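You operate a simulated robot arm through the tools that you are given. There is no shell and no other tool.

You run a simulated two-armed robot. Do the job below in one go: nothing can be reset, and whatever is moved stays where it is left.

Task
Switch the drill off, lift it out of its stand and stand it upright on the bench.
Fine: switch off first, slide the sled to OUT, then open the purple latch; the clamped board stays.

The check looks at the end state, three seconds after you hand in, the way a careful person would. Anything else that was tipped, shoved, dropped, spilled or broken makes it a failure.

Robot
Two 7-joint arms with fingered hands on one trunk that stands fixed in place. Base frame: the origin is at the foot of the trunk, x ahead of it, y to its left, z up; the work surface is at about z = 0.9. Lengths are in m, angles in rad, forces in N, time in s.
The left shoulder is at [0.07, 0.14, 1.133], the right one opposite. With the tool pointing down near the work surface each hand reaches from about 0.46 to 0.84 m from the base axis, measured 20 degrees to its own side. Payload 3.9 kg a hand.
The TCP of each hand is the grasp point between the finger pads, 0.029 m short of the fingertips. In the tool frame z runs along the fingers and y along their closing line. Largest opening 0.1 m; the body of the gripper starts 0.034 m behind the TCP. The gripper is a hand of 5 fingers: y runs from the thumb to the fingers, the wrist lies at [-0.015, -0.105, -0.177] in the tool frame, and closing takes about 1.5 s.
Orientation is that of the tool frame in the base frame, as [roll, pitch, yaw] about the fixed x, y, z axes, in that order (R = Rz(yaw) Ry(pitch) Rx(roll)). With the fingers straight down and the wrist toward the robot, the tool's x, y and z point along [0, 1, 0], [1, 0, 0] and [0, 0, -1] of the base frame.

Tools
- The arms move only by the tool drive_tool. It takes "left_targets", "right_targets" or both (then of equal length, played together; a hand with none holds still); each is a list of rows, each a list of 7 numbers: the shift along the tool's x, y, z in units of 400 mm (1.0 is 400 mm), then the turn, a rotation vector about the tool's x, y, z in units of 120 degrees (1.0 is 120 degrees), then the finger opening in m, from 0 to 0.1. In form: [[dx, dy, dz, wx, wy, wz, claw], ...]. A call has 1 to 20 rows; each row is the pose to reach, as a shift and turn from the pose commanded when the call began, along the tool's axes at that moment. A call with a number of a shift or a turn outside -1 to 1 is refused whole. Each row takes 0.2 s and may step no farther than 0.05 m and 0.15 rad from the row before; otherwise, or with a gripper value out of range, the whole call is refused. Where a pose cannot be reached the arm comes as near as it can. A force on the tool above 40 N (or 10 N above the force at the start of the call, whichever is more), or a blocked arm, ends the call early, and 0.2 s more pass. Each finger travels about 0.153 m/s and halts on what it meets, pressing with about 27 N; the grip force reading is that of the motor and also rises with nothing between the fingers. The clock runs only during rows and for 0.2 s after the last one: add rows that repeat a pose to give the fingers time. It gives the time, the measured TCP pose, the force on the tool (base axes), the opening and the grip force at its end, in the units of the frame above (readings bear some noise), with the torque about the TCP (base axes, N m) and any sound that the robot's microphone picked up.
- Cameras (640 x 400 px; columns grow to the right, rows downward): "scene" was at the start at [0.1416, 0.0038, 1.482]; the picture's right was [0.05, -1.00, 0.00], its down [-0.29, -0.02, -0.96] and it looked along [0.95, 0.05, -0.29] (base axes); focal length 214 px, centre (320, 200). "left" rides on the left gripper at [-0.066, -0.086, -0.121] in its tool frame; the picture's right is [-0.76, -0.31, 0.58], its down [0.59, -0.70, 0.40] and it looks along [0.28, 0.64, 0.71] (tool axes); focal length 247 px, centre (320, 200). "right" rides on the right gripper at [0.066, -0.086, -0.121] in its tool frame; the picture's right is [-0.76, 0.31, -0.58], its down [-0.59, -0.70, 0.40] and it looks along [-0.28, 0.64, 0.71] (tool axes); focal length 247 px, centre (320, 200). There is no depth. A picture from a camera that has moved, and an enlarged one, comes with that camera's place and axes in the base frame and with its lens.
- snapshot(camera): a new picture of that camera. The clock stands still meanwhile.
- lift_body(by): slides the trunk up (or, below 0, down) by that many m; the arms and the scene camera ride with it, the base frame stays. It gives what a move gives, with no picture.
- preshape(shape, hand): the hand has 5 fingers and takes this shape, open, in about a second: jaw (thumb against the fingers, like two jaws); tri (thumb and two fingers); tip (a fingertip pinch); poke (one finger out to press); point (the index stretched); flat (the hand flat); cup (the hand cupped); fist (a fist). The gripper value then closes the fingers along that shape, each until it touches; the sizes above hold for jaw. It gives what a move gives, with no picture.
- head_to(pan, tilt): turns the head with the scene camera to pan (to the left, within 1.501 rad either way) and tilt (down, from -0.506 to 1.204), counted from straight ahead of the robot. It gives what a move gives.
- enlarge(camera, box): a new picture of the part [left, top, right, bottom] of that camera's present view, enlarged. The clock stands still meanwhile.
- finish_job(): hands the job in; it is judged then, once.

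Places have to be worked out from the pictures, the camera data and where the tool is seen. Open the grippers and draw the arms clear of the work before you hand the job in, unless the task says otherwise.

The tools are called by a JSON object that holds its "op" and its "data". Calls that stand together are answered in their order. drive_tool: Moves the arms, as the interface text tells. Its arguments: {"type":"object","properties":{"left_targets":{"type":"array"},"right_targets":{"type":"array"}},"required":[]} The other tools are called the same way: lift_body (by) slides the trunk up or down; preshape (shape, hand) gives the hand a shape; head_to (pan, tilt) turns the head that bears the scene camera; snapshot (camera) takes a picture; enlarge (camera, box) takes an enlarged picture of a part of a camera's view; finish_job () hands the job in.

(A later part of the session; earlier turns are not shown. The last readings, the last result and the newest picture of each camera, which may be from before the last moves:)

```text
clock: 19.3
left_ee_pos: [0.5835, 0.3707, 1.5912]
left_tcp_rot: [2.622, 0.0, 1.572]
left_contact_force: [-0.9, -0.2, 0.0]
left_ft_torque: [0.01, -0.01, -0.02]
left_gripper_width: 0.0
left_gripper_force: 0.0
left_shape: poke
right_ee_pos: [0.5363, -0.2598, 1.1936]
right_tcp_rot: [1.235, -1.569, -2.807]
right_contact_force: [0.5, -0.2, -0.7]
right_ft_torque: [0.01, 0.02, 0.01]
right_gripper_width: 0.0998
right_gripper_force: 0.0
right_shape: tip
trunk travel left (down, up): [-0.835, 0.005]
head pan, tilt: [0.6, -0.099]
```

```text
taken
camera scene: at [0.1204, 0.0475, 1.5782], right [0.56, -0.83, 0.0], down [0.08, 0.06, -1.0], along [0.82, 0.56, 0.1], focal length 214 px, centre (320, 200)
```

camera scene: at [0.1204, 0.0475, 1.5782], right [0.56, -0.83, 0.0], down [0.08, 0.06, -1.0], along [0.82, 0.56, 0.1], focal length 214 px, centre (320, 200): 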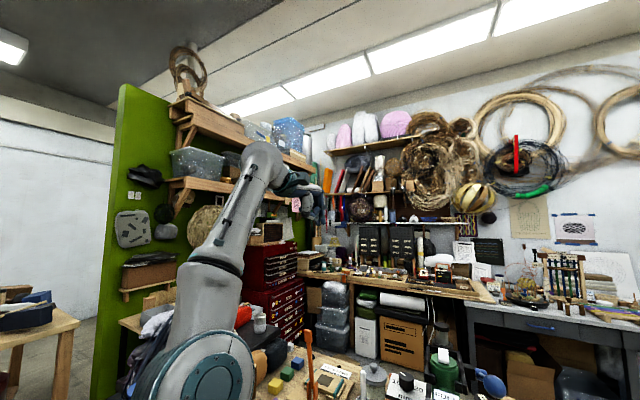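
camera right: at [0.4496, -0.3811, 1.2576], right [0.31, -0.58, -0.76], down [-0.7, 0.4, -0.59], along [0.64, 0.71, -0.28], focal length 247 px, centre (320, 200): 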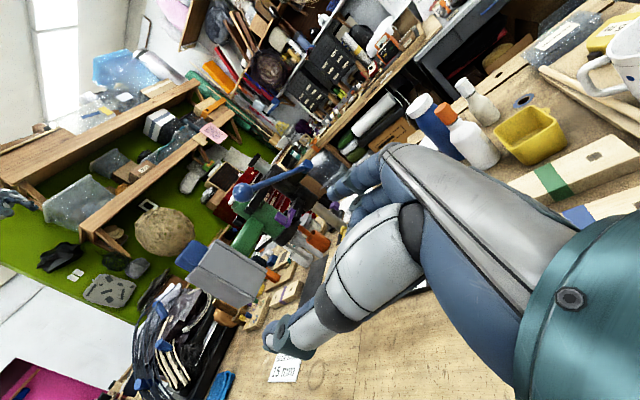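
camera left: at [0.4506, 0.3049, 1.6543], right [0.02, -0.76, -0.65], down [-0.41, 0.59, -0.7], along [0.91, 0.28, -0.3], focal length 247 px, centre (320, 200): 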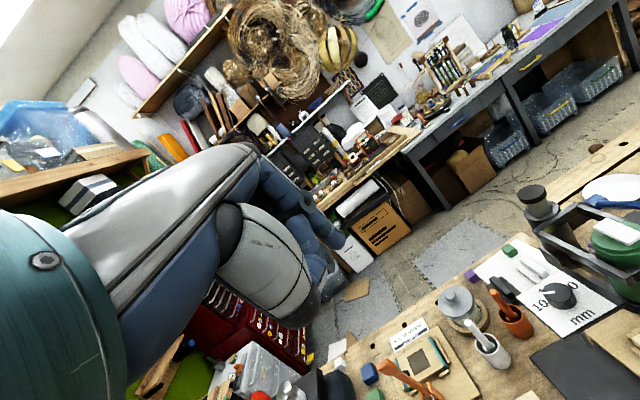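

The elbow is straight. I'll swing the hand a little down/forward on the free left side, with the target well inside reach, to see whether the elbow starts to bend.

{"op": "drive_tool", "data": {"left_targets": [[0.023, 0.094, 0.028, 0, 0, 0, 0], [0.047, 0.188, 0.055, 0, 0, 0, 0], [0.07, 0.281, 0.083, 0, 0, 0, 0], [0.094, 0.375, 0.11, 0, 0, 0, 0], [0.117, 0.469, 0.138, 0, 0, 0, 0], [0.117, 0.469, 0.138, 0, 0, 0, 0], [0.117, 0.469, 0.138, 0, 0, 0, 0]]}}

```text
clock: 20.9
left_ee_pos: [0.6487, 0.3717, 1.544]
left_tcp_rot: [2.619, 0.0, 1.57]
left_contact_force: [-0.4, 0.8, -0.8]
left_ft_torque: [0.0, 0.0, -0.03]
left_gripper_width: 0.0003
left_gripper_force: 0.0
left_shape: poke
left hand out of reach, approached as far as the arm can: row 1, 2, 3, 4, 5, 6, 7
right_ee_pos: [0.5364, -0.2611, 1.1941]
right_tcp_rot: [1.657, -1.569, 3.057]
right_contact_force: [-0.1, -0.1, 0.7]
right_ft_torque: [0.03, 0.02, 0.02]
right_gripper_width: 0.0998
right_gripper_force: 0.0
right_shape: tip
trunk travel left (down, up): [-0.835, 0.005]
head pan, tilt: [0.6, -0.099]
```

Still stretched. I'll turn the hand back to straight-down while pulling the target inward.

{"op": "drive_tool", "data": {"left_targets": [[0, -0.054, -0.006, 0.05, 0, 0, 0], [0, -0.108, -0.013, 0.1, 0, 0, 0], [0, -0.162, -0.019, 0.15, 0, 0, 0], [0, -0.216, -0.026, 0.2, 0, 0, 0], [0, -0.27, -0.032, 0.25, 0, 0, 0], [0, -0.27, -0.032, 0.25, 0, 0, 0], [0, -0.27, -0.032, 0.25, 0, 0, 0]]}}

```text
clock: 22.5
left_ee_pos: [0.5392, 0.372, 1.4959]
left_tcp_rot: [-3.14, 0.0, 1.571]
left_contact_force: [0.6, 0.4, -0.3]
left_ft_torque: [0.03, 0.04, 0.01]
left_gripper_width: 0.0001
left_gripper_force: 0.0
left_shape: poke
left hand out of reach, approached as far as the arm can: row 3, 4, 5, 6, 7
right_ee_pos: [0.5359, -0.2603, 1.1927]
right_tcp_rot: [-0.932, -1.57, -0.639]
right_contact_force: [0.5, 0.2, -0.3]
right_ft_torque: [0.0, -0.04, -0.04]
right_gripper_width: 0.0999
right_gripper_force: 0.1
right_shape: tip
trunk travel left (down, up): [-0.835, 0.005]
head pan, tilt: [0.6, -0.099]
```

Rows 1–2 counted as reachable (tilt about 18–24°). I'll go to that intermediate pose and hold it there.

{"op": "drive_tool", "data": {"left_targets": [[0, 0.05, -0.022, -0.05, 0, 0, 0], [0, 0.1, -0.043, -0.1, 0, 0, 0], [0, 0.15, -0.065, -0.15, 0, 0, 0], [0, 0.15, -0.065, -0.15, 0, 0, 0], [0, 0.15, -0.065, -0.15, 0, 0, 0]]}}

```text
clock: 23.7
left_ee_pos: [0.5984, 0.3744, 1.5202]
left_tcp_rot: [2.828, 0.002, 1.571]
left_contact_force: [-0.1, 0.2, 0.2]
left_ft_torque: [-0.01, -0.03, -0.01]
left_gripper_width: 0.0
left_gripper_force: 0.0
left_shape: poke
right_ee_pos: [0.5366, -0.2594, 1.1926]
right_tcp_rot: [1.857, -1.568, 2.855]
right_contact_force: [0.0, 0.3, -0.2]
right_ft_torque: [0.05, -0.03, 0.02]
right_gripper_width: 0.0998
right_gripper_force: 0.1
right_shape: tip
trunk travel left (down, up): [-0.835, 0.005]
head pan, tilt: [0.6, -0.099]
```

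Now the pose is reachable and measured equals commanded. I'll lower by 6 cm and see whether it follows.

{"op": "drive_tool", "data": {"left_targets": [[0, -0.012, 0.036, 0, 0, 0, 0], [0, -0.023, 0.071, 0, 0, 0, 0], [0, -0.035, 0.107, 0, 0, 0, 0], [0, -0.046, 0.143, 0, 0, 0, 0]]}}

```text
clock: 24.7
left_ee_pos: [0.5975, 0.3751, 1.4603]
left_tcp_rot: [2.825, 0.003, 1.571]
left_contact_force: [0.2, 0.2, 0.8]
left_ft_torque: [-0.04, 0.01, 0.01]
left_gripper_width: 0.0
left_gripper_force: 0.1
left_shape: poke
right_ee_pos: [0.5356, -0.2601, 1.1943]
right_tcp_rot: [1.736, -1.569, 2.975]
right_contact_force: [-0.3, 0.7, 0.2]
right_ft_torque: [0.01, 0.02, -0.01]
right_gripper_width: 0.0997
right_gripper_force: 0.0
right_shape: tip
trunk travel left (down, up): [-0.835, 0.005]
head pan, tilt: [0.6, -0.099]
```

It follows again. Now to the hover over the rocker's rear end with a 30° tilt, staying above z = 1.34.

{"op": "drive_tool", "data": {"left_targets": [[-0.08, 0.029, 0.049, -0.0125, 0, 0, 0], [-0.161, 0.058, 0.098, -0.025, 0, 0, 0], [-0.242, 0.087, 0.147, -0.0375, 0, 0, 0], [-0.322, 0.116, 0.195, -0.05, 0, 0, 0], [-0.403, 0.146, 0.244, -0.0625, 0, 0, 0], [-0.484, 0.175, 0.293, -0.075, 0, 0, 0], [-0.564, 0.204, 0.342, -0.0875, 0, 0, 0], [-0.645, 0.233, 0.391, -0.1, 0, 0, 0]]}}

{"op": "head_to", "data": {"pan": 0.1, "tilt": 0.4}}

{"op": "snapshot", "data": {"camera": "left"}}

{"op": "snapshot", "data": {"camera": "scene"}}

{"op": "snapshot", "data": {"camera": "right"}}

```text
clock: 26.5
left_ee_pos: [0.7351, 0.1134, 1.3384]
left_tcp_rot: [2.619, -0.002, 1.57]
left_contact_force: [0.6, -0.3, 0.2]
left_ft_torque: [0.02, 0.01, -0.02]
left_gripper_width: 0.0
left_gripper_force: 0.0
left_shape: poke
right_ee_pos: [0.5366, -0.262, 1.1921]
right_tcp_rot: [0.329, -1.569, -1.9]
right_contact_force: [0.1, -0.3, 1.1]
right_ft_torque: [0.03, 0.01, 0.0]
right_gripper_width: 0.0998
right_gripper_force: 0.1
right_shape: tip
trunk travel left (down, up): [-0.835, 0.005]
head pan, tilt: [0.6, -0.099]
```

```text
clock: 27.5
left_ee_pos: [0.7331, 0.1148, 1.3401]
left_tcp_rot: [2.62, 0.0, 1.57]
left_contact_force: [-0.3, -0.2, -0.1]
left_ft_torque: [0.0, 0.01, -0.04]
left_gripper_width: 0.0
left_gripper_force: 0.1
left_shape: poke
right_ee_pos: [0.5369, -0.259, 1.1927]
right_tcp_rot: [2.533, -1.568, 2.18]
right_contact_force: [0.6, -0.4, -0.5]
right_ft_torque: [-0.03, -0.02, 0.01]
right_gripper_width: 0.1001
right_gripper_force: 0.0
right_shape: tip
trunk travel left (down, up): [-0.835, 0.005]
head pan, tilt: [0.099, 0.4]
```

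```text
taken
camera left: at [0.6005, 0.0511, 1.4018], right [0.02, -0.76, -0.65], down [-0.41, 0.59, -0.7], along [0.91, 0.28, -0.3], focal length 247 px, centre (320, 200)
```

left: 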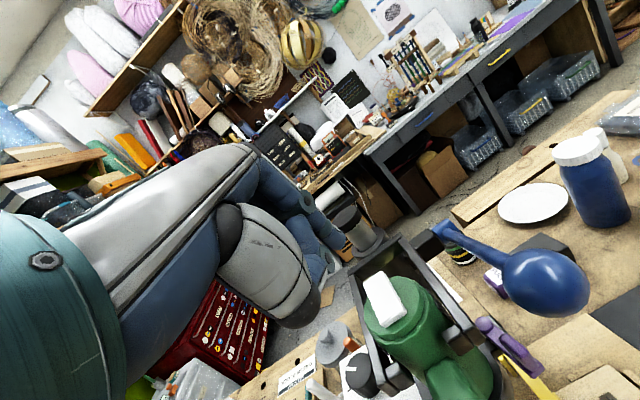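

```text
taken
camera scene: at [0.1404, 0.0081, 1.5326], right [0.1, -0.99, 0.0], down [-0.39, -0.04, -0.92], along [0.92, 0.09, -0.39], focal length 214 px, centre (320, 200)
```

scene: 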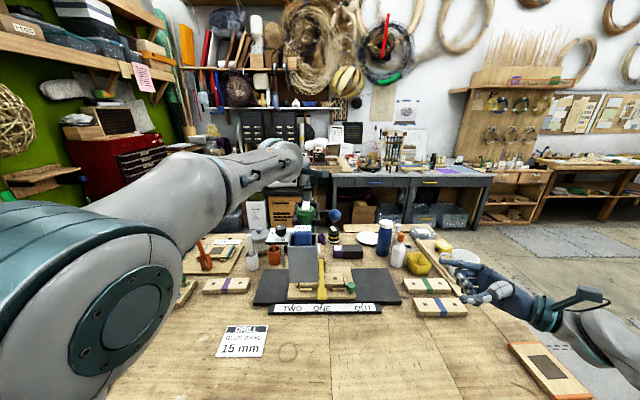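

```text
taken
camera right: at [0.4493, -0.3803, 1.258], right [0.31, -0.58, -0.76], down [-0.7, 0.4, -0.59], along [0.64, 0.71, -0.28], focal length 247 px, centre (320, 200)
```

right: 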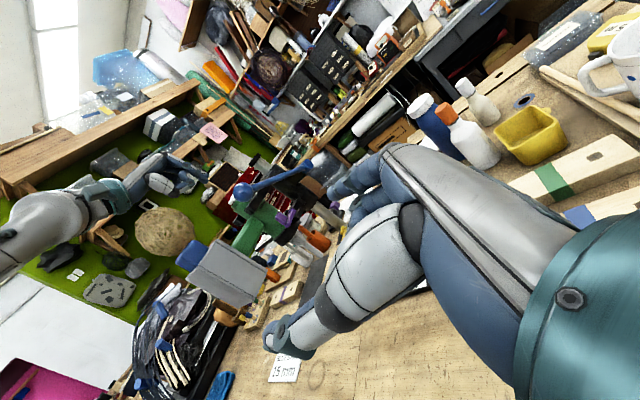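

{"op": "enlarge", "data": {"camera": "right", "box": [130, 120, 310, 250]}}

{"op": "enlarge", "data": {"camera": "left", "box": [280, 190, 480, 330]}}

```text
3.08 times, centred on (220, 185) of right
camera zoom: at [0.4493, -0.3803, 1.258], right [0.31, -0.58, -0.76], down [-0.7, 0.4, -0.59], along [0.64, 0.71, -0.28], focal length 760 px, centre (628, 246)
```

zoom: 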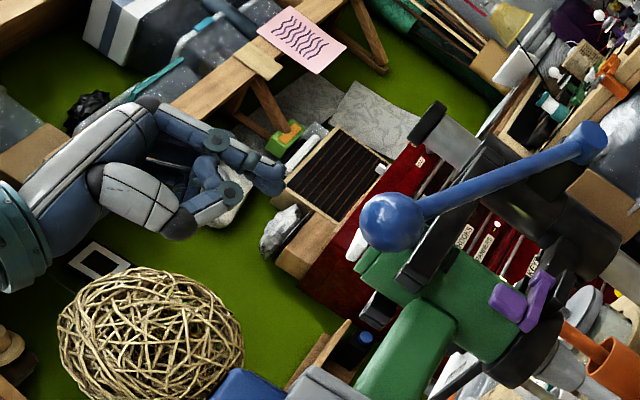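

```text
2.86 times, centred on (380, 260) of left
camera zoom: at [0.6005, 0.0511, 1.4018], right [0.02, -0.76, -0.65], down [-0.41, 0.59, -0.7], along [0.91, 0.28, -0.3], focal length 706 px, centre (149, 29)
```

zoom: 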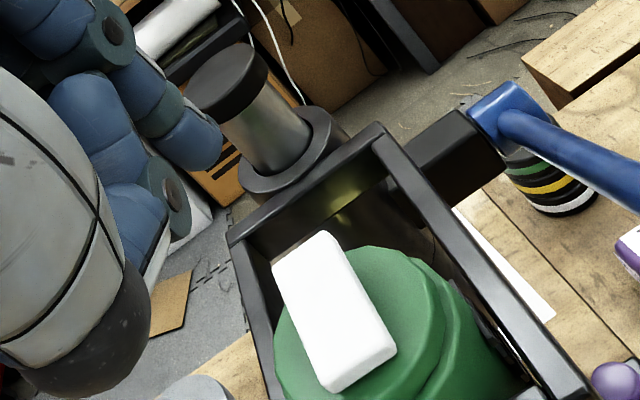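

Tip measured at about (0.748, 0.113, 1.315); rocker spans x 0.726–0.765 at y 0.114. I'll nudge forward 9 mm and press down in small steps on its raised rear.

{"op": "drive_tool", "data": {"left_targets": [[0, -0.003, 0.05, 0, 0, 0, 0], [0, -0.0255, 0.089, 0, 0, 0, 0], [0, -0.033, 0.102, 0, 0, 0, 0], [0, -0.038, 0.111, 0, 0, 0, 0], [0, -0.043, 0.1195, 0, 0, 0, 0], [0, -0.048, 0.128, 0, 0, 0, 0]]}}

{"op": "enlarge", "data": {"camera": "left", "box": [280, 190, 480, 330]}}

{"op": "enlarge", "data": {"camera": "right", "box": [160, 140, 260, 220]}}

```text
clock: 28.9
left_ee_pos: [0.7427, 0.1141, 1.2864]
left_tcp_rot: [2.62, 0.0, 1.572]
left_contact_force: [-0.1, -0.3, 0.4]
left_ft_torque: [0.04, -0.01, 0.0]
left_gripper_width: 0.0
left_gripper_force: 0.1
left_shape: poke
right_ee_pos: [0.5356, -0.2603, 1.193]
right_tcp_rot: [1.916, -1.568, 2.796]
right_contact_force: [0.1, -0.4, 0.2]
right_ft_torque: [0.0, 0.03, -0.02]
right_gripper_width: 0.0999
right_gripper_force: 0.0
right_shape: tip
trunk travel left (down, up): [-0.835, 0.005]
head pan, tilt: [0.099, 0.4]
```

```text
2.86 times, centred on (380, 260) of left
camera zoom: at [0.6099, 0.0496, 1.3484], right [0.02, -0.76, -0.65], down [-0.41, 0.59, -0.7], along [0.91, 0.28, -0.3], focal length 706 px, centre (149, 29)
```

zoom: 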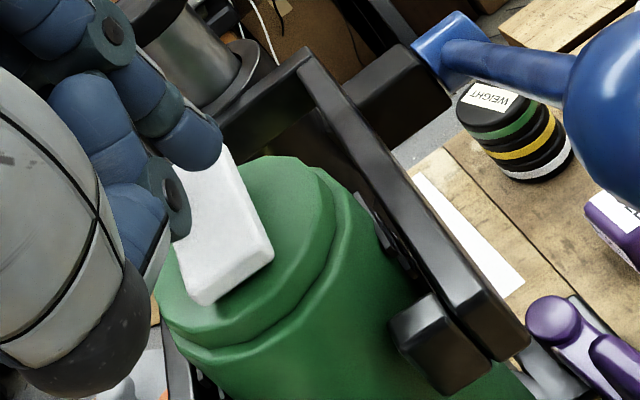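

```text
5.00 times, centred on (210, 180) of right
camera zoom: at [0.4495, -0.3805, 1.2579], right [0.31, -0.58, -0.76], down [-0.7, 0.4, -0.59], along [0.64, 0.71, -0.28], focal length 1235 px, centre (870, 300)
```

zoom: 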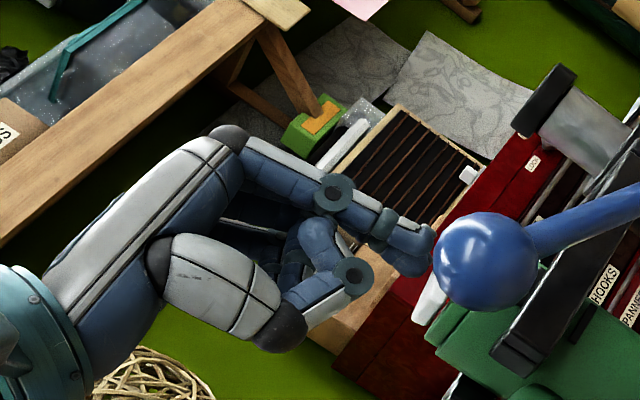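

Tip is just touching the raised end. I'll continue down in 4 mm steps.

{"op": "drive_tool", "data": {"left_targets": [[0, -0.005, 0.0087, 0, 0, 0, 0], [0, -0.01, 0.0173, 0, 0, 0, 0], [0, -0.015, 0.026, 0, 0, 0, 0]]}}

{"op": "enlarge", "data": {"camera": "right", "box": [190, 150, 270, 214]}}

{"op": "enlarge", "data": {"camera": "left", "box": [280, 190, 480, 330]}}

```text
clock: 29.7
left_ee_pos: [0.7414, 0.1144, 1.2752]
left_tcp_rot: [2.619, 0.001, 1.57]
left_contact_force: [1.5, -0.5, 7.3]
left_ft_torque: [0.05, -0.15, -0.03]
left_gripper_width: 0.0001
left_gripper_force: 0.0
left_shape: poke
right_ee_pos: [0.5355, -0.2588, 1.1939]
right_tcp_rot: [0.972, -1.568, -2.543]
right_contact_force: [-0.3, 0.6, 0.4]
right_ft_torque: [-0.03, -0.03, 0.0]
right_gripper_width: 0.0998
right_gripper_force: 0.0
right_shape: tip
trunk travel left (down, up): [-0.835, 0.005]
head pan, tilt: [0.099, 0.4]
```

```text
6.25 times, centred on (230, 182) of right
camera zoom: at [0.449, -0.3808, 1.2581], right [0.31, -0.58, -0.76], down [-0.7, 0.4, -0.59], along [0.64, 0.71, -0.28], focal length 1544 px, centre (882, 312)
```

zoom: 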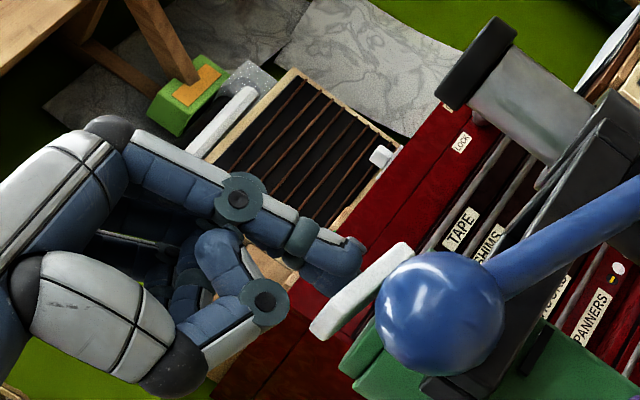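

```text
2.86 times, centred on (380, 260) of left
camera zoom: at [0.6093, 0.05, 1.3379], right [0.02, -0.76, -0.65], down [-0.41, 0.59, -0.7], along [0.91, 0.28, -0.3], focal length 706 px, centre (149, 29)
```

zoom: 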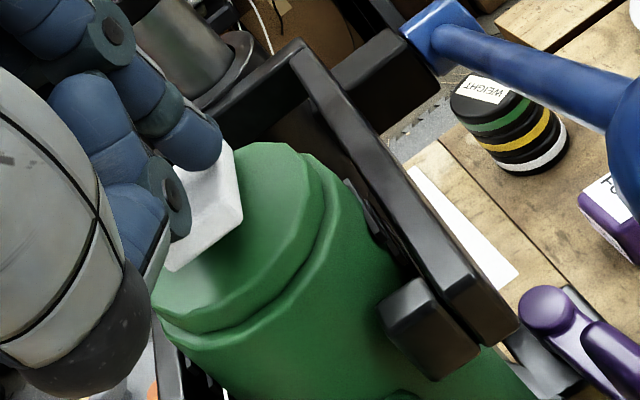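

The rocker has tipped forward-up (front end now raised) with 7 N on the finger. I'll press 4 mm more to make sure it is fully over, then lift off.

{"op": "drive_tool", "data": {"left_targets": [[0, -0.003, 0.005, 0, 0, 0, 0], [0, -0.005, 0.0087, 0, 0, 0, 0]]}}

{"op": "drive_tool", "data": {"left_targets": [[0, 0.02, -0.04, 0, 0, 0, 0], [0, 0.04, -0.08, 0, 0, 0, 0], [0, 0.06, -0.13, 0, 0, 0, 0], [0, 0.02, -0.2, 0, 0, 0, 0]]}}

{"op": "enlarge", "data": {"camera": "right", "box": [190, 150, 270, 214]}}

{"op": "enlarge", "data": {"camera": "left", "box": [280, 190, 480, 330]}}

```text
clock: 30.3
left_ee_pos: [0.7416, 0.1158, 1.2715]
left_tcp_rot: [2.618, 0.0, 1.572]
left_contact_force: [3.4, -0.6, 6.6]
left_ft_torque: [0.01, -0.2, -0.01]
left_gripper_width: 0.0
left_gripper_force: 0.1
left_shape: poke
right_ee_pos: [0.5352, -0.2602, 1.1924]
right_tcp_rot: [1.551, -1.568, -3.122]
right_contact_force: [0.4, 0.0, 0.2]
right_ft_torque: [0.01, -0.02, -0.02]
right_gripper_width: 0.0997
right_gripper_force: 0.1
right_shape: tip
trunk travel left (down, up): [-0.835, 0.005]
head pan, tilt: [0.099, 0.4]
```

```text
clock: 31.3
left_ee_pos: [0.7072, 0.1149, 1.3444]
left_tcp_rot: [2.616, 0.001, 1.57]
left_contact_force: [-0.9, -0.1, 0.9]
left_ft_torque: [0.01, 0.01, -0.01]
left_gripper_width: 0.0001
left_gripper_force: 0.0
left_shape: poke
right_ee_pos: [0.5331, -0.261, 1.1937]
right_tcp_rot: [1.766, -1.567, 2.946]
right_contact_force: [-1.1, -0.5, 0.1]
right_ft_torque: [0.01, -0.01, -0.04]
right_gripper_width: 0.0997
right_gripper_force: 0.1
right_shape: tip
trunk travel left (down, up): [-0.835, 0.005]
head pan, tilt: [0.099, 0.4]
```

```text
6.25 times, centred on (230, 182) of right
camera zoom: at [0.4466, -0.3806, 1.259], right [0.31, -0.58, -0.76], down [-0.7, 0.4, -0.59], along [0.64, 0.71, -0.28], focal length 1544 px, centre (882, 312)
```

zoom: 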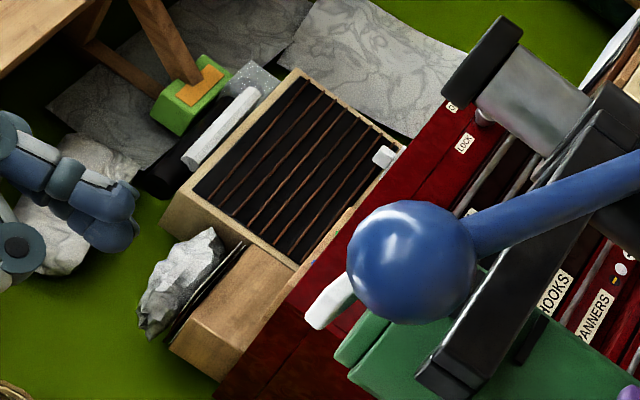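

```text
2.86 times, centred on (380, 260) of left
camera zoom: at [0.5739, 0.0499, 1.4062], right [0.02, -0.76, -0.65], down [-0.41, 0.59, -0.7], along [0.91, 0.28, -0.3], focal length 706 px, centre (149, 29)
```

zoom: 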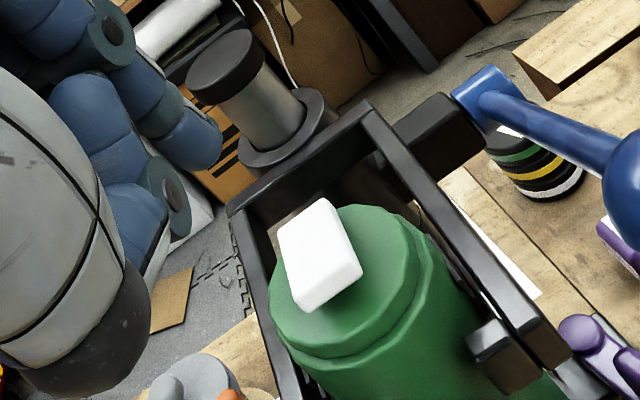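

The rocker stays with its front end raised – switched over. Next is the sled; I'll pull the left hand back and look closely at the green knob and its surroundings.

{"op": "drive_tool", "data": {"left_targets": [[0.083, -0.058, -0.033, 0, 0, 0, 0], [0.167, -0.115, -0.067, 0, 0, 0, 0], [0.25, -0.173, -0.1, 0, 0, 0, 0], [0.333, -0.231, -0.133, 0, 0, 0, 0], [0.417, -0.288, -0.167, 0, 0, 0, 0], [0.5, -0.346, -0.2, 0, 0, 0, 0]]}}

{"op": "head_to", "data": {"pan": 0.0, "tilt": 0.65}}

{"op": "snapshot", "data": {"camera": "scene"}}

{"op": "enlarge", "data": {"camera": "scene", "box": [280, 170, 380, 240]}}

{"op": "enlarge", "data": {"camera": "scene", "box": [310, 190, 350, 222]}}

```text
clock: 32.7
left_ee_pos: [0.5488, 0.3199, 1.3425]
left_tcp_rot: [2.619, 0.0, 1.572]
left_contact_force: [0.5, -0.1, 0.1]
left_ft_torque: [-0.03, -0.01, -0.02]
left_gripper_width: 0.0
left_gripper_force: 0.0
left_shape: poke
left hand out of reach, approached as far as the arm can: row 2
right_ee_pos: [0.5349, -0.2572, 1.1945]
right_tcp_rot: [2.71, -1.566, 2.002]
right_contact_force: [-1.1, 0.4, -0.2]
right_ft_torque: [-0.02, -0.03, 0.02]
right_gripper_width: 0.1002
right_gripper_force: 0.2
right_shape: tip
trunk travel left (down, up): [-0.835, 0.005]
head pan, tilt: [0.099, 0.4]
```

```text
clock: 33.4
left_ee_pos: [0.5516, 0.3146, 1.3435]
left_tcp_rot: [2.62, 0.0, 1.571]
left_contact_force: [0.1, -0.4, 1.2]
left_ft_torque: [0.0, 0.02, -0.03]
left_gripper_width: 0.0001
left_gripper_force: 0.1
left_shape: poke
right_ee_pos: [0.5362, -0.2611, 1.1927]
right_tcp_rot: [0.735, -1.569, -2.308]
right_contact_force: [-0.3, 0.3, 0.7]
right_ft_torque: [0.01, -0.02, 0.04]
right_gripper_width: 0.1001
right_gripper_force: 0.0
right_shape: tip
trunk travel left (down, up): [-0.835, 0.005]
head pan, tilt: [0.0, 0.649]
```

```text
taken
camera scene: at [0.1354, -0.0019, 1.5101], right [0.0, -1.0, 0.0], down [-0.6, 0.0, -0.8], along [0.8, 0.0, -0.6], focal length 214 px, centre (320, 200)
```

scene: 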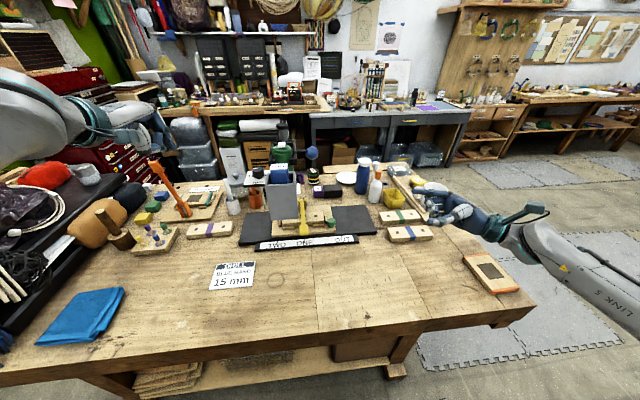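

```text
5.71 times, centred on (330, 205) of scene
camera zoom: at [0.1354, -0.0019, 1.5101], right [0.0, -1.0, 0.0], down [-0.6, 0.0, -0.8], along [0.8, 0.0, -0.6], focal length 1226 px, centre (263, 171)
```

zoom: 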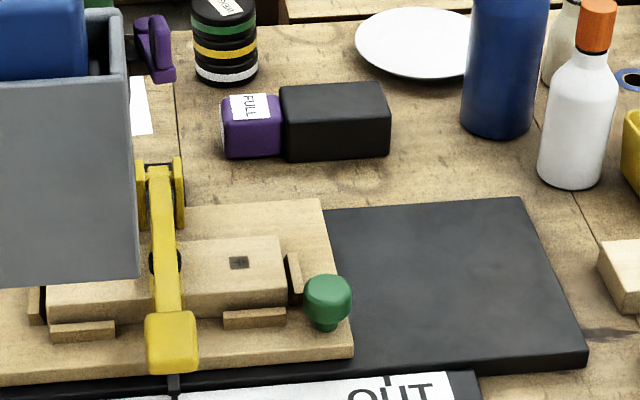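

```text
12.50 times, centred on (330, 206) of scene
camera zoom: at [0.1354, -0.0019, 1.5101], right [0.0, -1.0, 0.0], down [-0.6, 0.0, -0.8], along [0.8, 0.0, -0.6], focal length 2681 px, centre (195, 125)
```

zoom: 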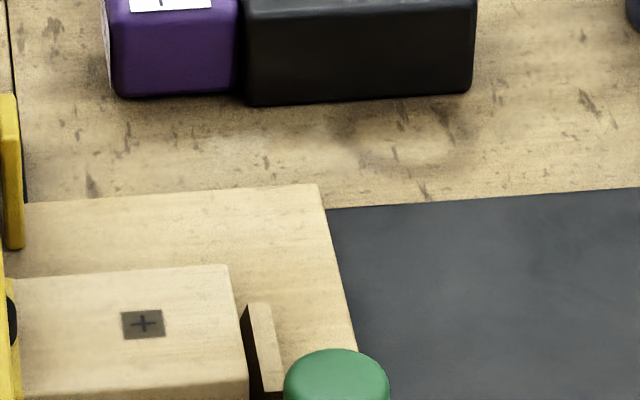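

The knob sits at about (0.722, -0.043), z 0.945–0.981, with tight stops on its left. A stretched index could push it from the left side; I'll try the "point" shape on the right hand and measure it.

{"op": "preshape", "data": {"hand": "right", "shape": "point"}}

{"op": "enlarge", "data": {"camera": "scene", "box": [380, 150, 560, 260]}}

{"op": "snapshot", "data": {"camera": "right"}}

{"op": "snapshot", "data": {"camera": "left"}}

```text
clock: 34.3
left_ee_pos: [0.5509, 0.3163, 1.3445]
left_tcp_rot: [2.62, 0.001, 1.57]
left_contact_force: [-1.0, -0.4, -0.4]
left_ft_torque: [0.05, -0.02, -0.02]
left_gripper_width: 0.0
left_gripper_force: 0.0
left_shape: poke
right_ee_pos: [0.5363, -0.2599, 1.193]
right_tcp_rot: [0.324, -1.569, -1.895]
right_contact_force: [-0.3, 0.4, -0.1]
right_ft_torque: [-0.03, 0.0, 0.02]
right_gripper_width: 0.0934
right_gripper_force: 0.1
right_shape: point
trunk travel left (down, up): [-0.835, 0.005]
head pan, tilt: [0.0, 0.649]
```

```text
3.56 times, centred on (470, 205) of scene
camera zoom: at [0.1351, -0.0012, 1.51], right [0.0, -1.0, 0.0], down [-0.6, 0.0, -0.8], along [0.8, 0.0, -0.6], focal length 763 px, centre (-213, 182)
```

zoom: 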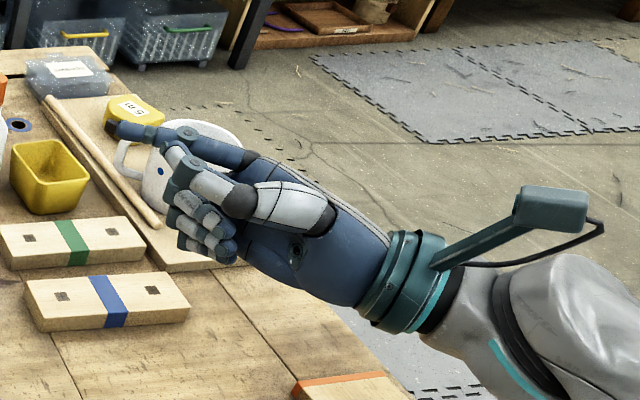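

```text
taken
camera right: at [0.4494, -0.3804, 1.258], right [0.31, -0.58, -0.76], down [-0.7, 0.4, -0.59], along [0.64, 0.71, -0.28], focal length 247 px, centre (320, 200)
```

right: 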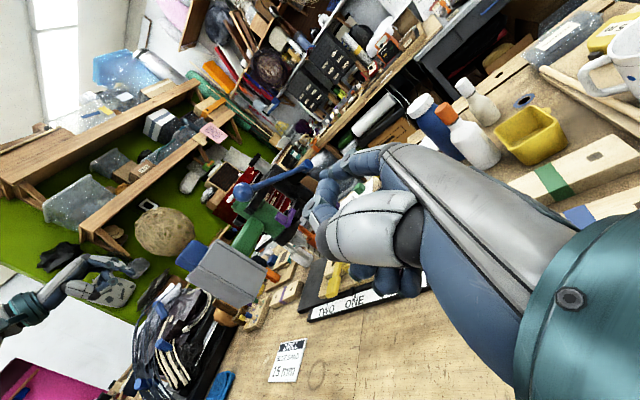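

```text
taken
camera left: at [0.4176, 0.2512, 1.4059], right [0.02, -0.76, -0.65], down [-0.41, 0.59, -0.7], along [0.91, 0.28, -0.3], focal length 247 px, centre (320, 200)
```

left: 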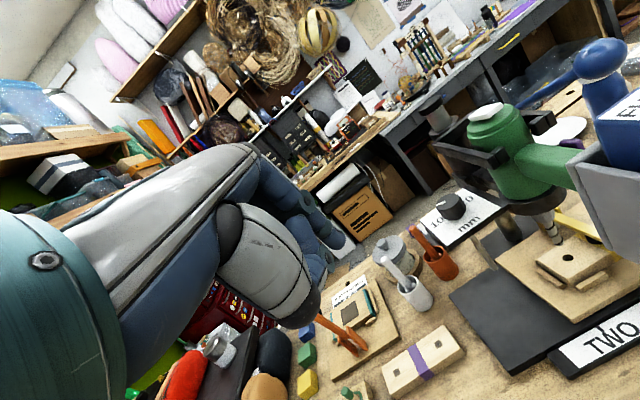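

Point isn't clearly better; a fingertip pinch on the knob from slightly right of centre, with the hand tilted so its camera stays below/right of the grey well, works out. I'll set "tip" and turn the right hand fingers-down, to the right of the stand.

{"op": "preshape", "data": {"hand": "right", "shape": "tip"}}

{"op": "drive_tool", "data": {"right_targets": [[-0.015, 0.0175, 0.0125, 0, -0.0625, 0, 0.08], [-0.03, 0.035, 0.025, 0, -0.125, 0, 0.08], [-0.046, 0.0525, 0.0375, 0, -0.1875, 0, 0.08], [-0.061, 0.07, 0.05, 0, -0.25, 0, 0.08], [-0.076, 0.0875, 0.0625, 0, -0.3125, 0, 0.08], [-0.091, 0.105, 0.075, 0, -0.375, 0, 0.08], [-0.106, 0.1225, 0.0875, 0, -0.4375, 0, 0.08], [-0.122, 0.14, 0.1, 0, -0.5, 0, 0.08], [-0.137, 0.1575, 0.1125, 0, -0.5625, 0, 0.08], [-0.152, 0.175, 0.125, 0, -0.625, 0, 0.08], [-0.167, 0.1925, 0.1375, 0, -0.6875, 0, 0.08], [-0.1825, 0.21, 0.15, 0, -0.75, 0, 0.08]]}}

{"op": "snapshot", "data": {"camera": "scene"}}

{"op": "snapshot", "data": {"camera": "right"}}

```text
clock: 35.2
left_ee_pos: [0.5515, 0.3167, 1.343]
left_tcp_rot: [2.621, 0.001, 1.57]
left_contact_force: [-0.2, 0.5, -0.2]
left_ft_torque: [0.03, 0.0, 0.05]
left_gripper_width: 0.0
left_gripper_force: 0.0
left_shape: poke
right_ee_pos: [0.5372, -0.2602, 1.1916]
right_tcp_rot: [1.387, -1.568, -2.957]
right_contact_force: [-0.4, -0.2, -0.6]
right_ft_torque: [0.02, 0.01, -0.04]
right_gripper_width: 0.0996
right_gripper_force: 0.1
right_shape: tip
trunk travel left (down, up): [-0.835, 0.005]
head pan, tilt: [0.0, 0.649]
```

```text
clock: 37.8
left_ee_pos: [0.5517, 0.3172, 1.3421]
left_tcp_rot: [2.619, 0.003, 1.571]
left_contact_force: [-0.2, 0.3, 0.2]
left_ft_torque: [-0.04, 0.0, 0.01]
left_gripper_width: 0.0001
left_gripper_force: 0.0
left_shape: poke
right_ee_pos: [0.6204, -0.1972, 1.1204]
right_tcp_rot: [3.141, 0.005, 1.568]
right_contact_force: [0.1, 0.1, -0.5]
right_ft_torque: [-0.02, 0.02, -0.03]
right_gripper_width: 0.0802
right_gripper_force: 0.0
right_shape: tip
trunk travel left (down, up): [-0.835, 0.005]
head pan, tilt: [0.0, 0.649]
```

```text
taken
camera scene: at [0.1358, 0.0011, 1.5099], right [0.0, -1.0, 0.0], down [-0.6, 0.0, -0.8], along [0.8, 0.0, -0.6], focal length 214 px, centre (320, 200)
```

scene: 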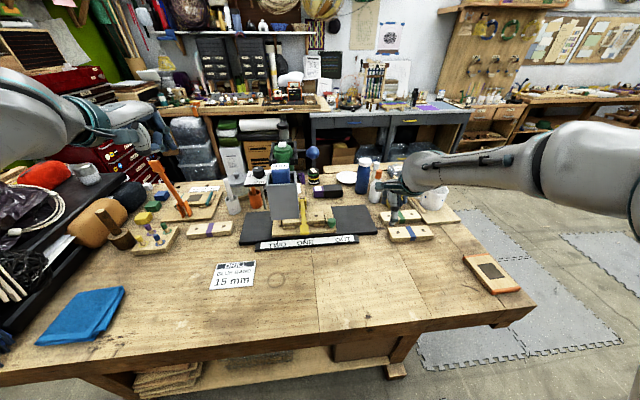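

```text
taken
camera right: at [0.5343, -0.1311, 1.2399], right [0.31, -0.75, 0.58], down [-0.7, -0.59, -0.4], along [0.64, -0.29, -0.71], focal length 247 px, centre (320, 200)
```

right: 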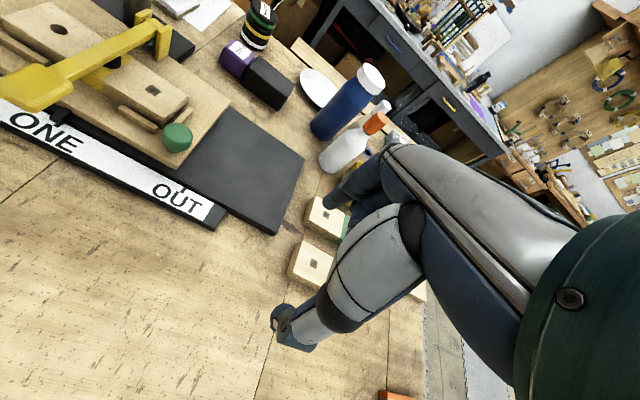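

Knob refines to about (0.717, -0.046). I'll move over it with a 15° tilt, 6 cm above the grip height.

{"op": "drive_tool", "data": {"right_targets": [[0.0525, 0.035, 0.0286, -0.018, 0, 0, 0.07], [0.105, 0.07, 0.057, -0.036, 0, 0, 0.07], [0.1575, 0.105, 0.086, -0.054, 0, 0, 0.07], [0.21, 0.14, 0.114, -0.071, 0, 0, 0.07], [0.2625, 0.175, 0.143, -0.089, 0, 0, 0.07], [0.315, 0.21, 0.171, -0.107, 0, 0, 0.07], [0.3675, 0.245, 0.2, -0.125, 0, 0, 0.07]]}}

{"op": "snapshot", "data": {"camera": "right"}}

{"op": "enlarge", "data": {"camera": "scene", "box": [260, 130, 420, 250]}}

{"op": "snapshot", "data": {"camera": "left"}}

```text
clock: 39.4
left_ee_pos: [0.5507, 0.3161, 1.3437]
left_tcp_rot: [2.62, 0.001, 1.571]
left_contact_force: [0.3, 0.4, -0.2]
left_ft_torque: [-0.02, 0.03, -0.03]
left_gripper_width: 0.0003
left_gripper_force: 0.2
left_shape: poke
right_ee_pos: [0.7246, -0.0674, 1.0444]
right_tcp_rot: [2.88, -0.033, 1.542]
right_contact_force: [0.0, -0.9, -0.3]
right_ft_torque: [-0.01, 0.02, -0.01]
right_gripper_width: 0.0702
right_gripper_force: 0.0
right_shape: tip
trunk travel left (down, up): [-0.835, 0.005]
head pan, tilt: [0.0, 0.649]
```

```text
taken
camera right: at [0.6113, -0.0006, 1.1408], right [0.12, -0.78, 0.61], down [-0.59, -0.55, -0.59], along [0.8, -0.29, -0.53], focal length 247 px, centre (320, 200)
```

right: 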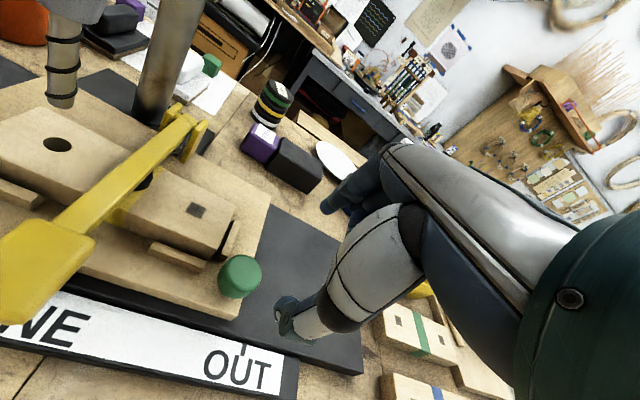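

```text
3.33 times, centred on (340, 190) of scene
camera zoom: at [0.1366, -0.0016, 1.5099], right [0.0, -1.0, 0.0], down [-0.61, 0.0, -0.8], along [0.8, 0.0, -0.61], focal length 715 px, centre (253, 233)
```

zoom: 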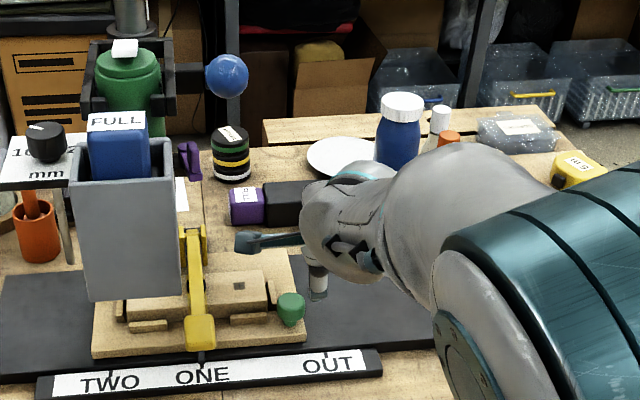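

```text
taken
camera left: at [0.4189, 0.251, 1.4055], right [0.02, -0.76, -0.65], down [-0.41, 0.59, -0.7], along [0.91, 0.28, -0.3], focal length 247 px, centre (320, 200)
```

left: 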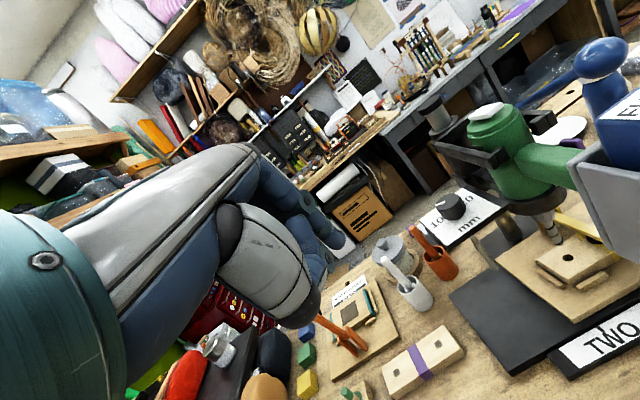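

The measured pose hasn't quite reached the command; I'll hold briefly to see if it settles.

{"op": "drive_tool", "data": {"right_targets": [[0, 0, 0, 0, 0, 0, 0.07], [0, 0, 0, 0, 0, 0, 0.07]]}}

```text
clock: 40.0
left_ee_pos: [0.5507, 0.3163, 1.3426]
left_tcp_rot: [2.62, -0.002, 1.571]
left_contact_force: [-0.4, -0.3, -0.4]
left_ft_torque: [0.0, -0.02, 0.0]
left_gripper_width: 0.0
left_gripper_force: 0.1
left_shape: poke
right_ee_pos: [0.7238, -0.0683, 1.0416]
right_tcp_rot: [2.884, -0.028, 1.54]
right_contact_force: [0.8, -0.2, 0.4]
right_ft_torque: [-0.01, -0.01, 0.02]
right_gripper_width: 0.07
right_gripper_force: 0.1
right_shape: tip
trunk travel left (down, up): [-0.835, 0.005]
head pan, tilt: [0.0, 0.649]
```

{"op": "drive_tool", "data": {"right_targets": [[0.03, -0.005, 0.01, 0, 0, 0, 0.07], [0.055, -0.01, 0.02, 0, 0, 0, 0.07], [0.055, -0.01, 0.02, 0, 0, 0, 0.07]]}}

```text
clock: 40.8
left_ee_pos: [0.551, 0.3161, 1.3429]
left_tcp_rot: [2.62, 0.0, 1.571]
left_contact_force: [1.3, 0.9, 0.9]
left_ft_torque: [0.03, 0.0, 0.03]
left_gripper_width: 0.0
left_gripper_force: 0.1
left_shape: poke
right_ee_pos: [0.7222, -0.0448, 1.0333]
right_tcp_rot: [2.884, -0.021, 1.541]
right_contact_force: [-0.4, -0.1, 0.2]
right_ft_torque: [-0.01, 0.01, -0.03]
right_gripper_width: 0.0702
right_gripper_force: 0.0
right_shape: tip
trunk travel left (down, up): [-0.835, 0.005]
head pan, tilt: [0.0, 0.649]
```

It follows. Now at (0.722, -0.045, 1.033); check alignment with the hand camera.

{"op": "snapshot", "data": {"camera": "right"}}

{"op": "enlarge", "data": {"camera": "scene", "box": [280, 150, 380, 220]}}

```text
taken
camera right: at [0.6094, 0.0223, 1.1288], right [0.13, -0.77, 0.62], down [-0.59, -0.56, -0.58], along [0.79, -0.29, -0.53], focal length 247 px, centre (320, 200)
```

right: 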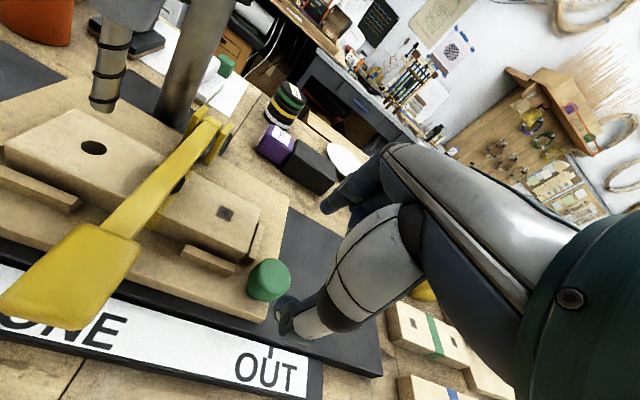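

```text
5.71 times, centred on (330, 185) of scene
camera zoom: at [0.1349, -0.0017, 1.51], right [0.0, -1.0, 0.0], down [-0.6, 0.0, -0.8], along [0.8, 0.0, -0.6], focal length 1226 px, centre (263, 286)
```

zoom: 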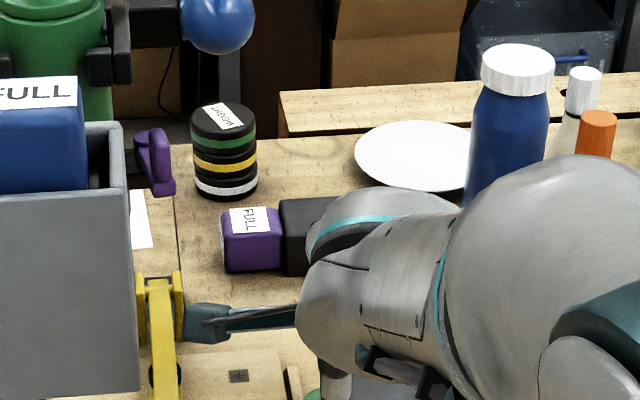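

Knob is nearly straight below the TCP. I'll reduce the tilt to about 5° and lower to z ≈ 0.984 with the pinch open 0.065.

{"op": "drive_tool", "data": {"right_targets": [[0, -0.008, 0.03, 0.02, 0, 0, 0.065], [0, -0.016, 0.06, 0.042, 0, 0, 0.065], [0, -0.024, 0.09, 0.063, 0, 0, 0.065], [0, -0.032, 0.118, 0.083, 0, 0, 0.065], [0, -0.032, 0.118, 0.083, 0, 0, 0.065]]}}

{"op": "snapshot", "data": {"camera": "right"}}

{"op": "enlarge", "data": {"camera": "right", "box": [220, 180, 380, 340]}}

{"op": "enlarge", "data": {"camera": "scene", "box": [280, 150, 380, 220]}}

```text
clock: 42.0
left_ee_pos: [0.5506, 0.317, 1.3437]
left_tcp_rot: [2.62, -0.002, 1.573]
left_contact_force: [-0.3, -0.1, 0.5]
left_ft_torque: [-0.02, 0.02, 0.01]
left_gripper_width: 0.0
left_gripper_force: 0.2
left_shape: poke
right_ee_pos: [0.7162, -0.0306, 0.9822]
right_tcp_rot: [3.052, 0.002, 1.571]
right_contact_force: [0.9, 1.2, -0.4]
right_ft_torque: [0.03, 0.0, 0.02]
right_gripper_width: 0.0656
right_gripper_force: 0.0
right_shape: tip
trunk travel left (down, up): [-0.835, 0.005]
head pan, tilt: [0.0, 0.649]
```

```text
taken
camera right: at [0.6196, 0.0349, 1.0936], right [0.25, -0.76, 0.6], down [-0.67, -0.59, -0.46], along [0.7, -0.28, -0.65], focal length 247 px, centre (320, 200)
```

right: 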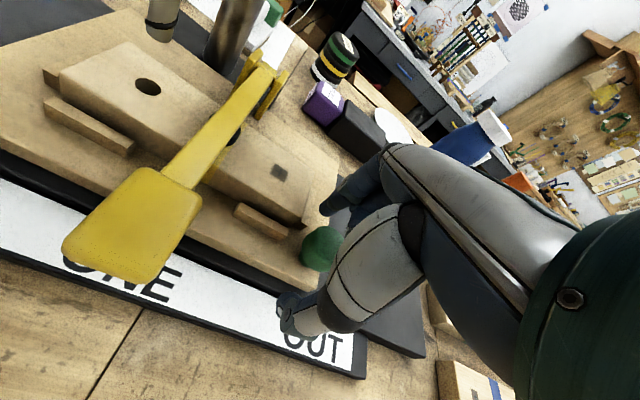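

```text
2.50 times, centred on (300, 260) of right
camera zoom: at [0.6196, 0.0349, 1.0936], right [0.25, -0.76, 0.6], down [-0.67, -0.59, -0.46], along [0.7, -0.28, -0.65], focal length 617 px, centre (370, 50)
```

zoom: 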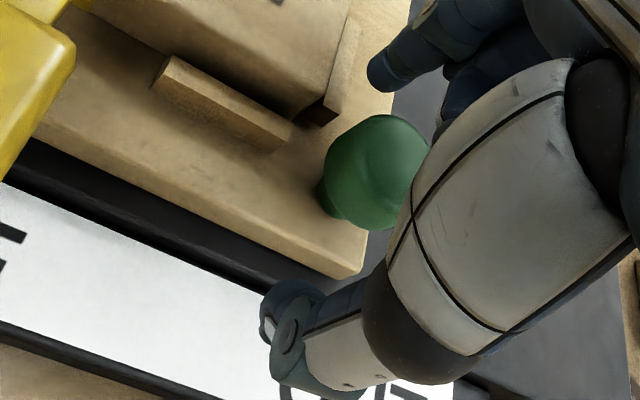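

```text
5.71 times, centred on (330, 185) of scene
camera zoom: at [0.135, -0.0016, 1.51], right [0.0, -1.0, 0.0], down [-0.6, 0.0, -0.8], along [0.8, 0.0, -0.6], focal length 1226 px, centre (263, 286)
```

zoom: 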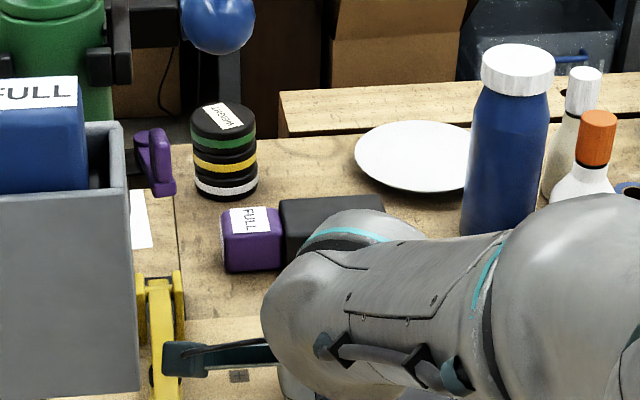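

TCP is now about 4 mm left of the knob's centre; I'll shift 9 mm right to clear the side stop and then close on the knob.

{"op": "drive_tool", "data": {"right_targets": [[-0.0225, 0.005, 0, 0, 0, 0, 0.065], [-0.0225, 0.005, 0, 0, 0, 0, 0.065], [-0.0225, 0.005, 0, 0, 0, 0, 0.04], [-0.0225, 0.005, 0, 0, 0, 0, 0.015], [-0.0225, 0.005, 0, 0, 0, 0, 0.015], [-0.0225, 0.005, 0, 0, 0, 0, 0.015], [-0.0225, 0.005, 0, 0, 0, 0, 0.015]]}}

{"op": "enlarge", "data": {"camera": "right", "box": [220, 180, 380, 280]}}

```text
clock: 43.6
left_ee_pos: [0.5511, 0.3152, 1.343]
left_tcp_rot: [2.62, 0.0, 1.571]
left_contact_force: [0.2, 0.2, -0.5]
left_ft_torque: [-0.01, 0.0, -0.02]
left_gripper_width: 0.0
left_gripper_force: 0.1
left_shape: poke
right_ee_pos: [0.7196, -0.0401, 0.9814]
right_tcp_rot: [3.051, 0.0, 1.571]
right_contact_force: [6.1, 0.1, 2.1]
right_ft_torque: [0.02, -0.09, 0.05]
right_gripper_width: 0.0213
right_gripper_force: 27.2
right_shape: tip
trunk travel left (down, up): [-0.835, 0.005]
head pan, tilt: [0.0, 0.649]
```

```text
4.00 times, centred on (300, 230) of right
camera zoom: at [0.623, 0.0261, 1.0939], right [0.25, -0.76, 0.6], down [-0.67, -0.59, -0.46], along [0.7, -0.28, -0.65], focal length 988 px, centre (400, 80)
```

zoom: 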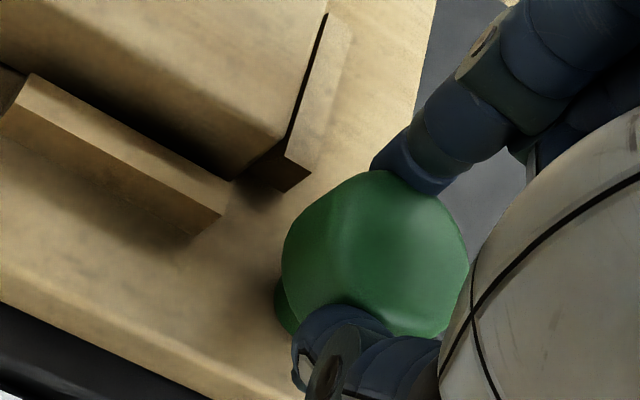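

Knob gripped (27 N). I'll start sliding along the track direction (about -y with a little +x), first 3 cm as a test.

{"op": "drive_tool", "data": {"right_targets": [[-0.025, 0.003, 0, 0, 0, 0, 0.01], [-0.05, 0.0057, 0, 0, 0, 0, 0.01], [-0.075, 0.0085, 0, 0, 0, 0, 0.01]]}}

{"op": "enlarge", "data": {"camera": "scene", "box": [260, 170, 400, 260]}}

```text
clock: 44.4
left_ee_pos: [0.5527, 0.3172, 1.3429]
left_tcp_rot: [2.619, -0.001, 1.572]
left_contact_force: [0.5, -0.4, -0.5]
left_ft_torque: [-0.02, 0.02, -0.02]
left_gripper_width: 0.0001
left_gripper_force: 0.0
left_shape: poke
right_ee_pos: [0.7218, -0.0706, 0.9807]
right_tcp_rot: [3.054, 0.002, 1.571]
right_contact_force: [7.7, -0.4, 2.7]
right_ft_torque: [0.02, -0.1, 0.01]
right_gripper_width: 0.0216
right_gripper_force: 27.1
right_shape: tip
trunk travel left (down, up): [-0.835, 0.005]
head pan, tilt: [0.0, 0.649]
```

```text
4.44 times, centred on (330, 215) of scene
camera zoom: at [0.1366, -0.0011, 1.5099], right [0.0, -1.0, 0.0], down [-0.61, 0.0, -0.8], along [0.8, 0.0, -0.61], focal length 953 px, centre (276, 133)
```

zoom: 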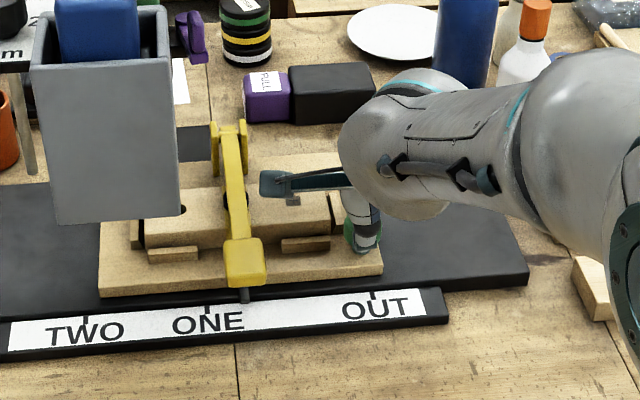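

The sled slides with the hand. Pointer has about 0.108 m left to OUT; I'll move 0.10 and check.

{"op": "drive_tool", "data": {"right_targets": [[-0.025, 0.003, 0, 0, 0, 0, 0.01], [-0.05, 0.0057, 0, 0, 0, 0, 0.01], [-0.075, 0.0085, 0, 0, 0, 0, 0.01], [-0.1, 0.0113, 0, 0, 0, 0, 0.01], [-0.125, 0.0141, 0, 0, 0, 0, 0.01], [-0.15, 0.017, 0, 0, 0, 0, 0.01], [-0.175, 0.0198, 0, 0, 0, 0, 0.01], [-0.2, 0.0226, 0, 0, 0, 0, 0.01], [-0.225, 0.0254, 0, 0, 0, 0, 0.01], [-0.25, 0.028, 0, 0, 0, 0, 0.01]]}}

{"op": "enlarge", "data": {"camera": "scene", "box": [260, 170, 400, 260]}}

{"op": "enlarge", "data": {"camera": "scene", "box": [320, 220, 370, 250]}}

```text
clock: 46.6
left_ee_pos: [0.5512, 0.3153, 1.3435]
left_tcp_rot: [2.621, -0.001, 1.571]
left_contact_force: [-0.4, 0.3, 0.2]
left_ft_torque: [0.0, 0.02, 0.0]
left_gripper_width: 0.0
left_gripper_force: 0.1
left_shape: poke
right_ee_pos: [0.7349, -0.1729, 0.9823]
right_tcp_rot: [3.057, 0.001, 1.572]
right_contact_force: [2.1, -0.8, -4.2]
right_ft_torque: [-0.02, 0.04, 0.0]
right_gripper_width: 0.0214
right_gripper_force: 27.5
right_shape: tip
trunk travel left (down, up): [-0.835, 0.005]
head pan, tilt: [0.0, 0.649]
```

```text
4.44 times, centred on (330, 215) of scene
camera zoom: at [0.1369, -0.0027, 1.5098], right [0.0, -1.0, 0.0], down [-0.61, 0.0, -0.8], along [0.8, 0.0, -0.61], focal length 953 px, centre (276, 133)
```

zoom: 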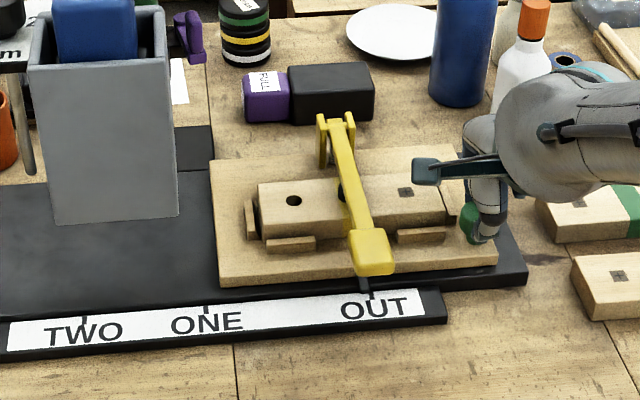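

```text
12.80 times, centred on (345, 235) of scene
camera zoom: at [0.1369, -0.0027, 1.5098], right [0.0, -1.0, 0.0], down [-0.61, 0.0, -0.8], along [0.8, 0.0, -0.61], focal length 2745 px, centre (0, -248)
```

zoom: 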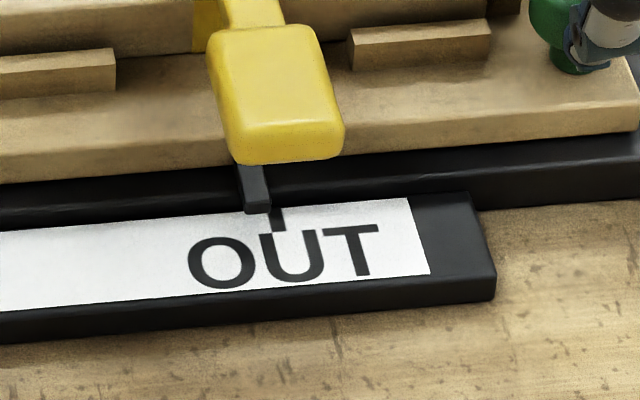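

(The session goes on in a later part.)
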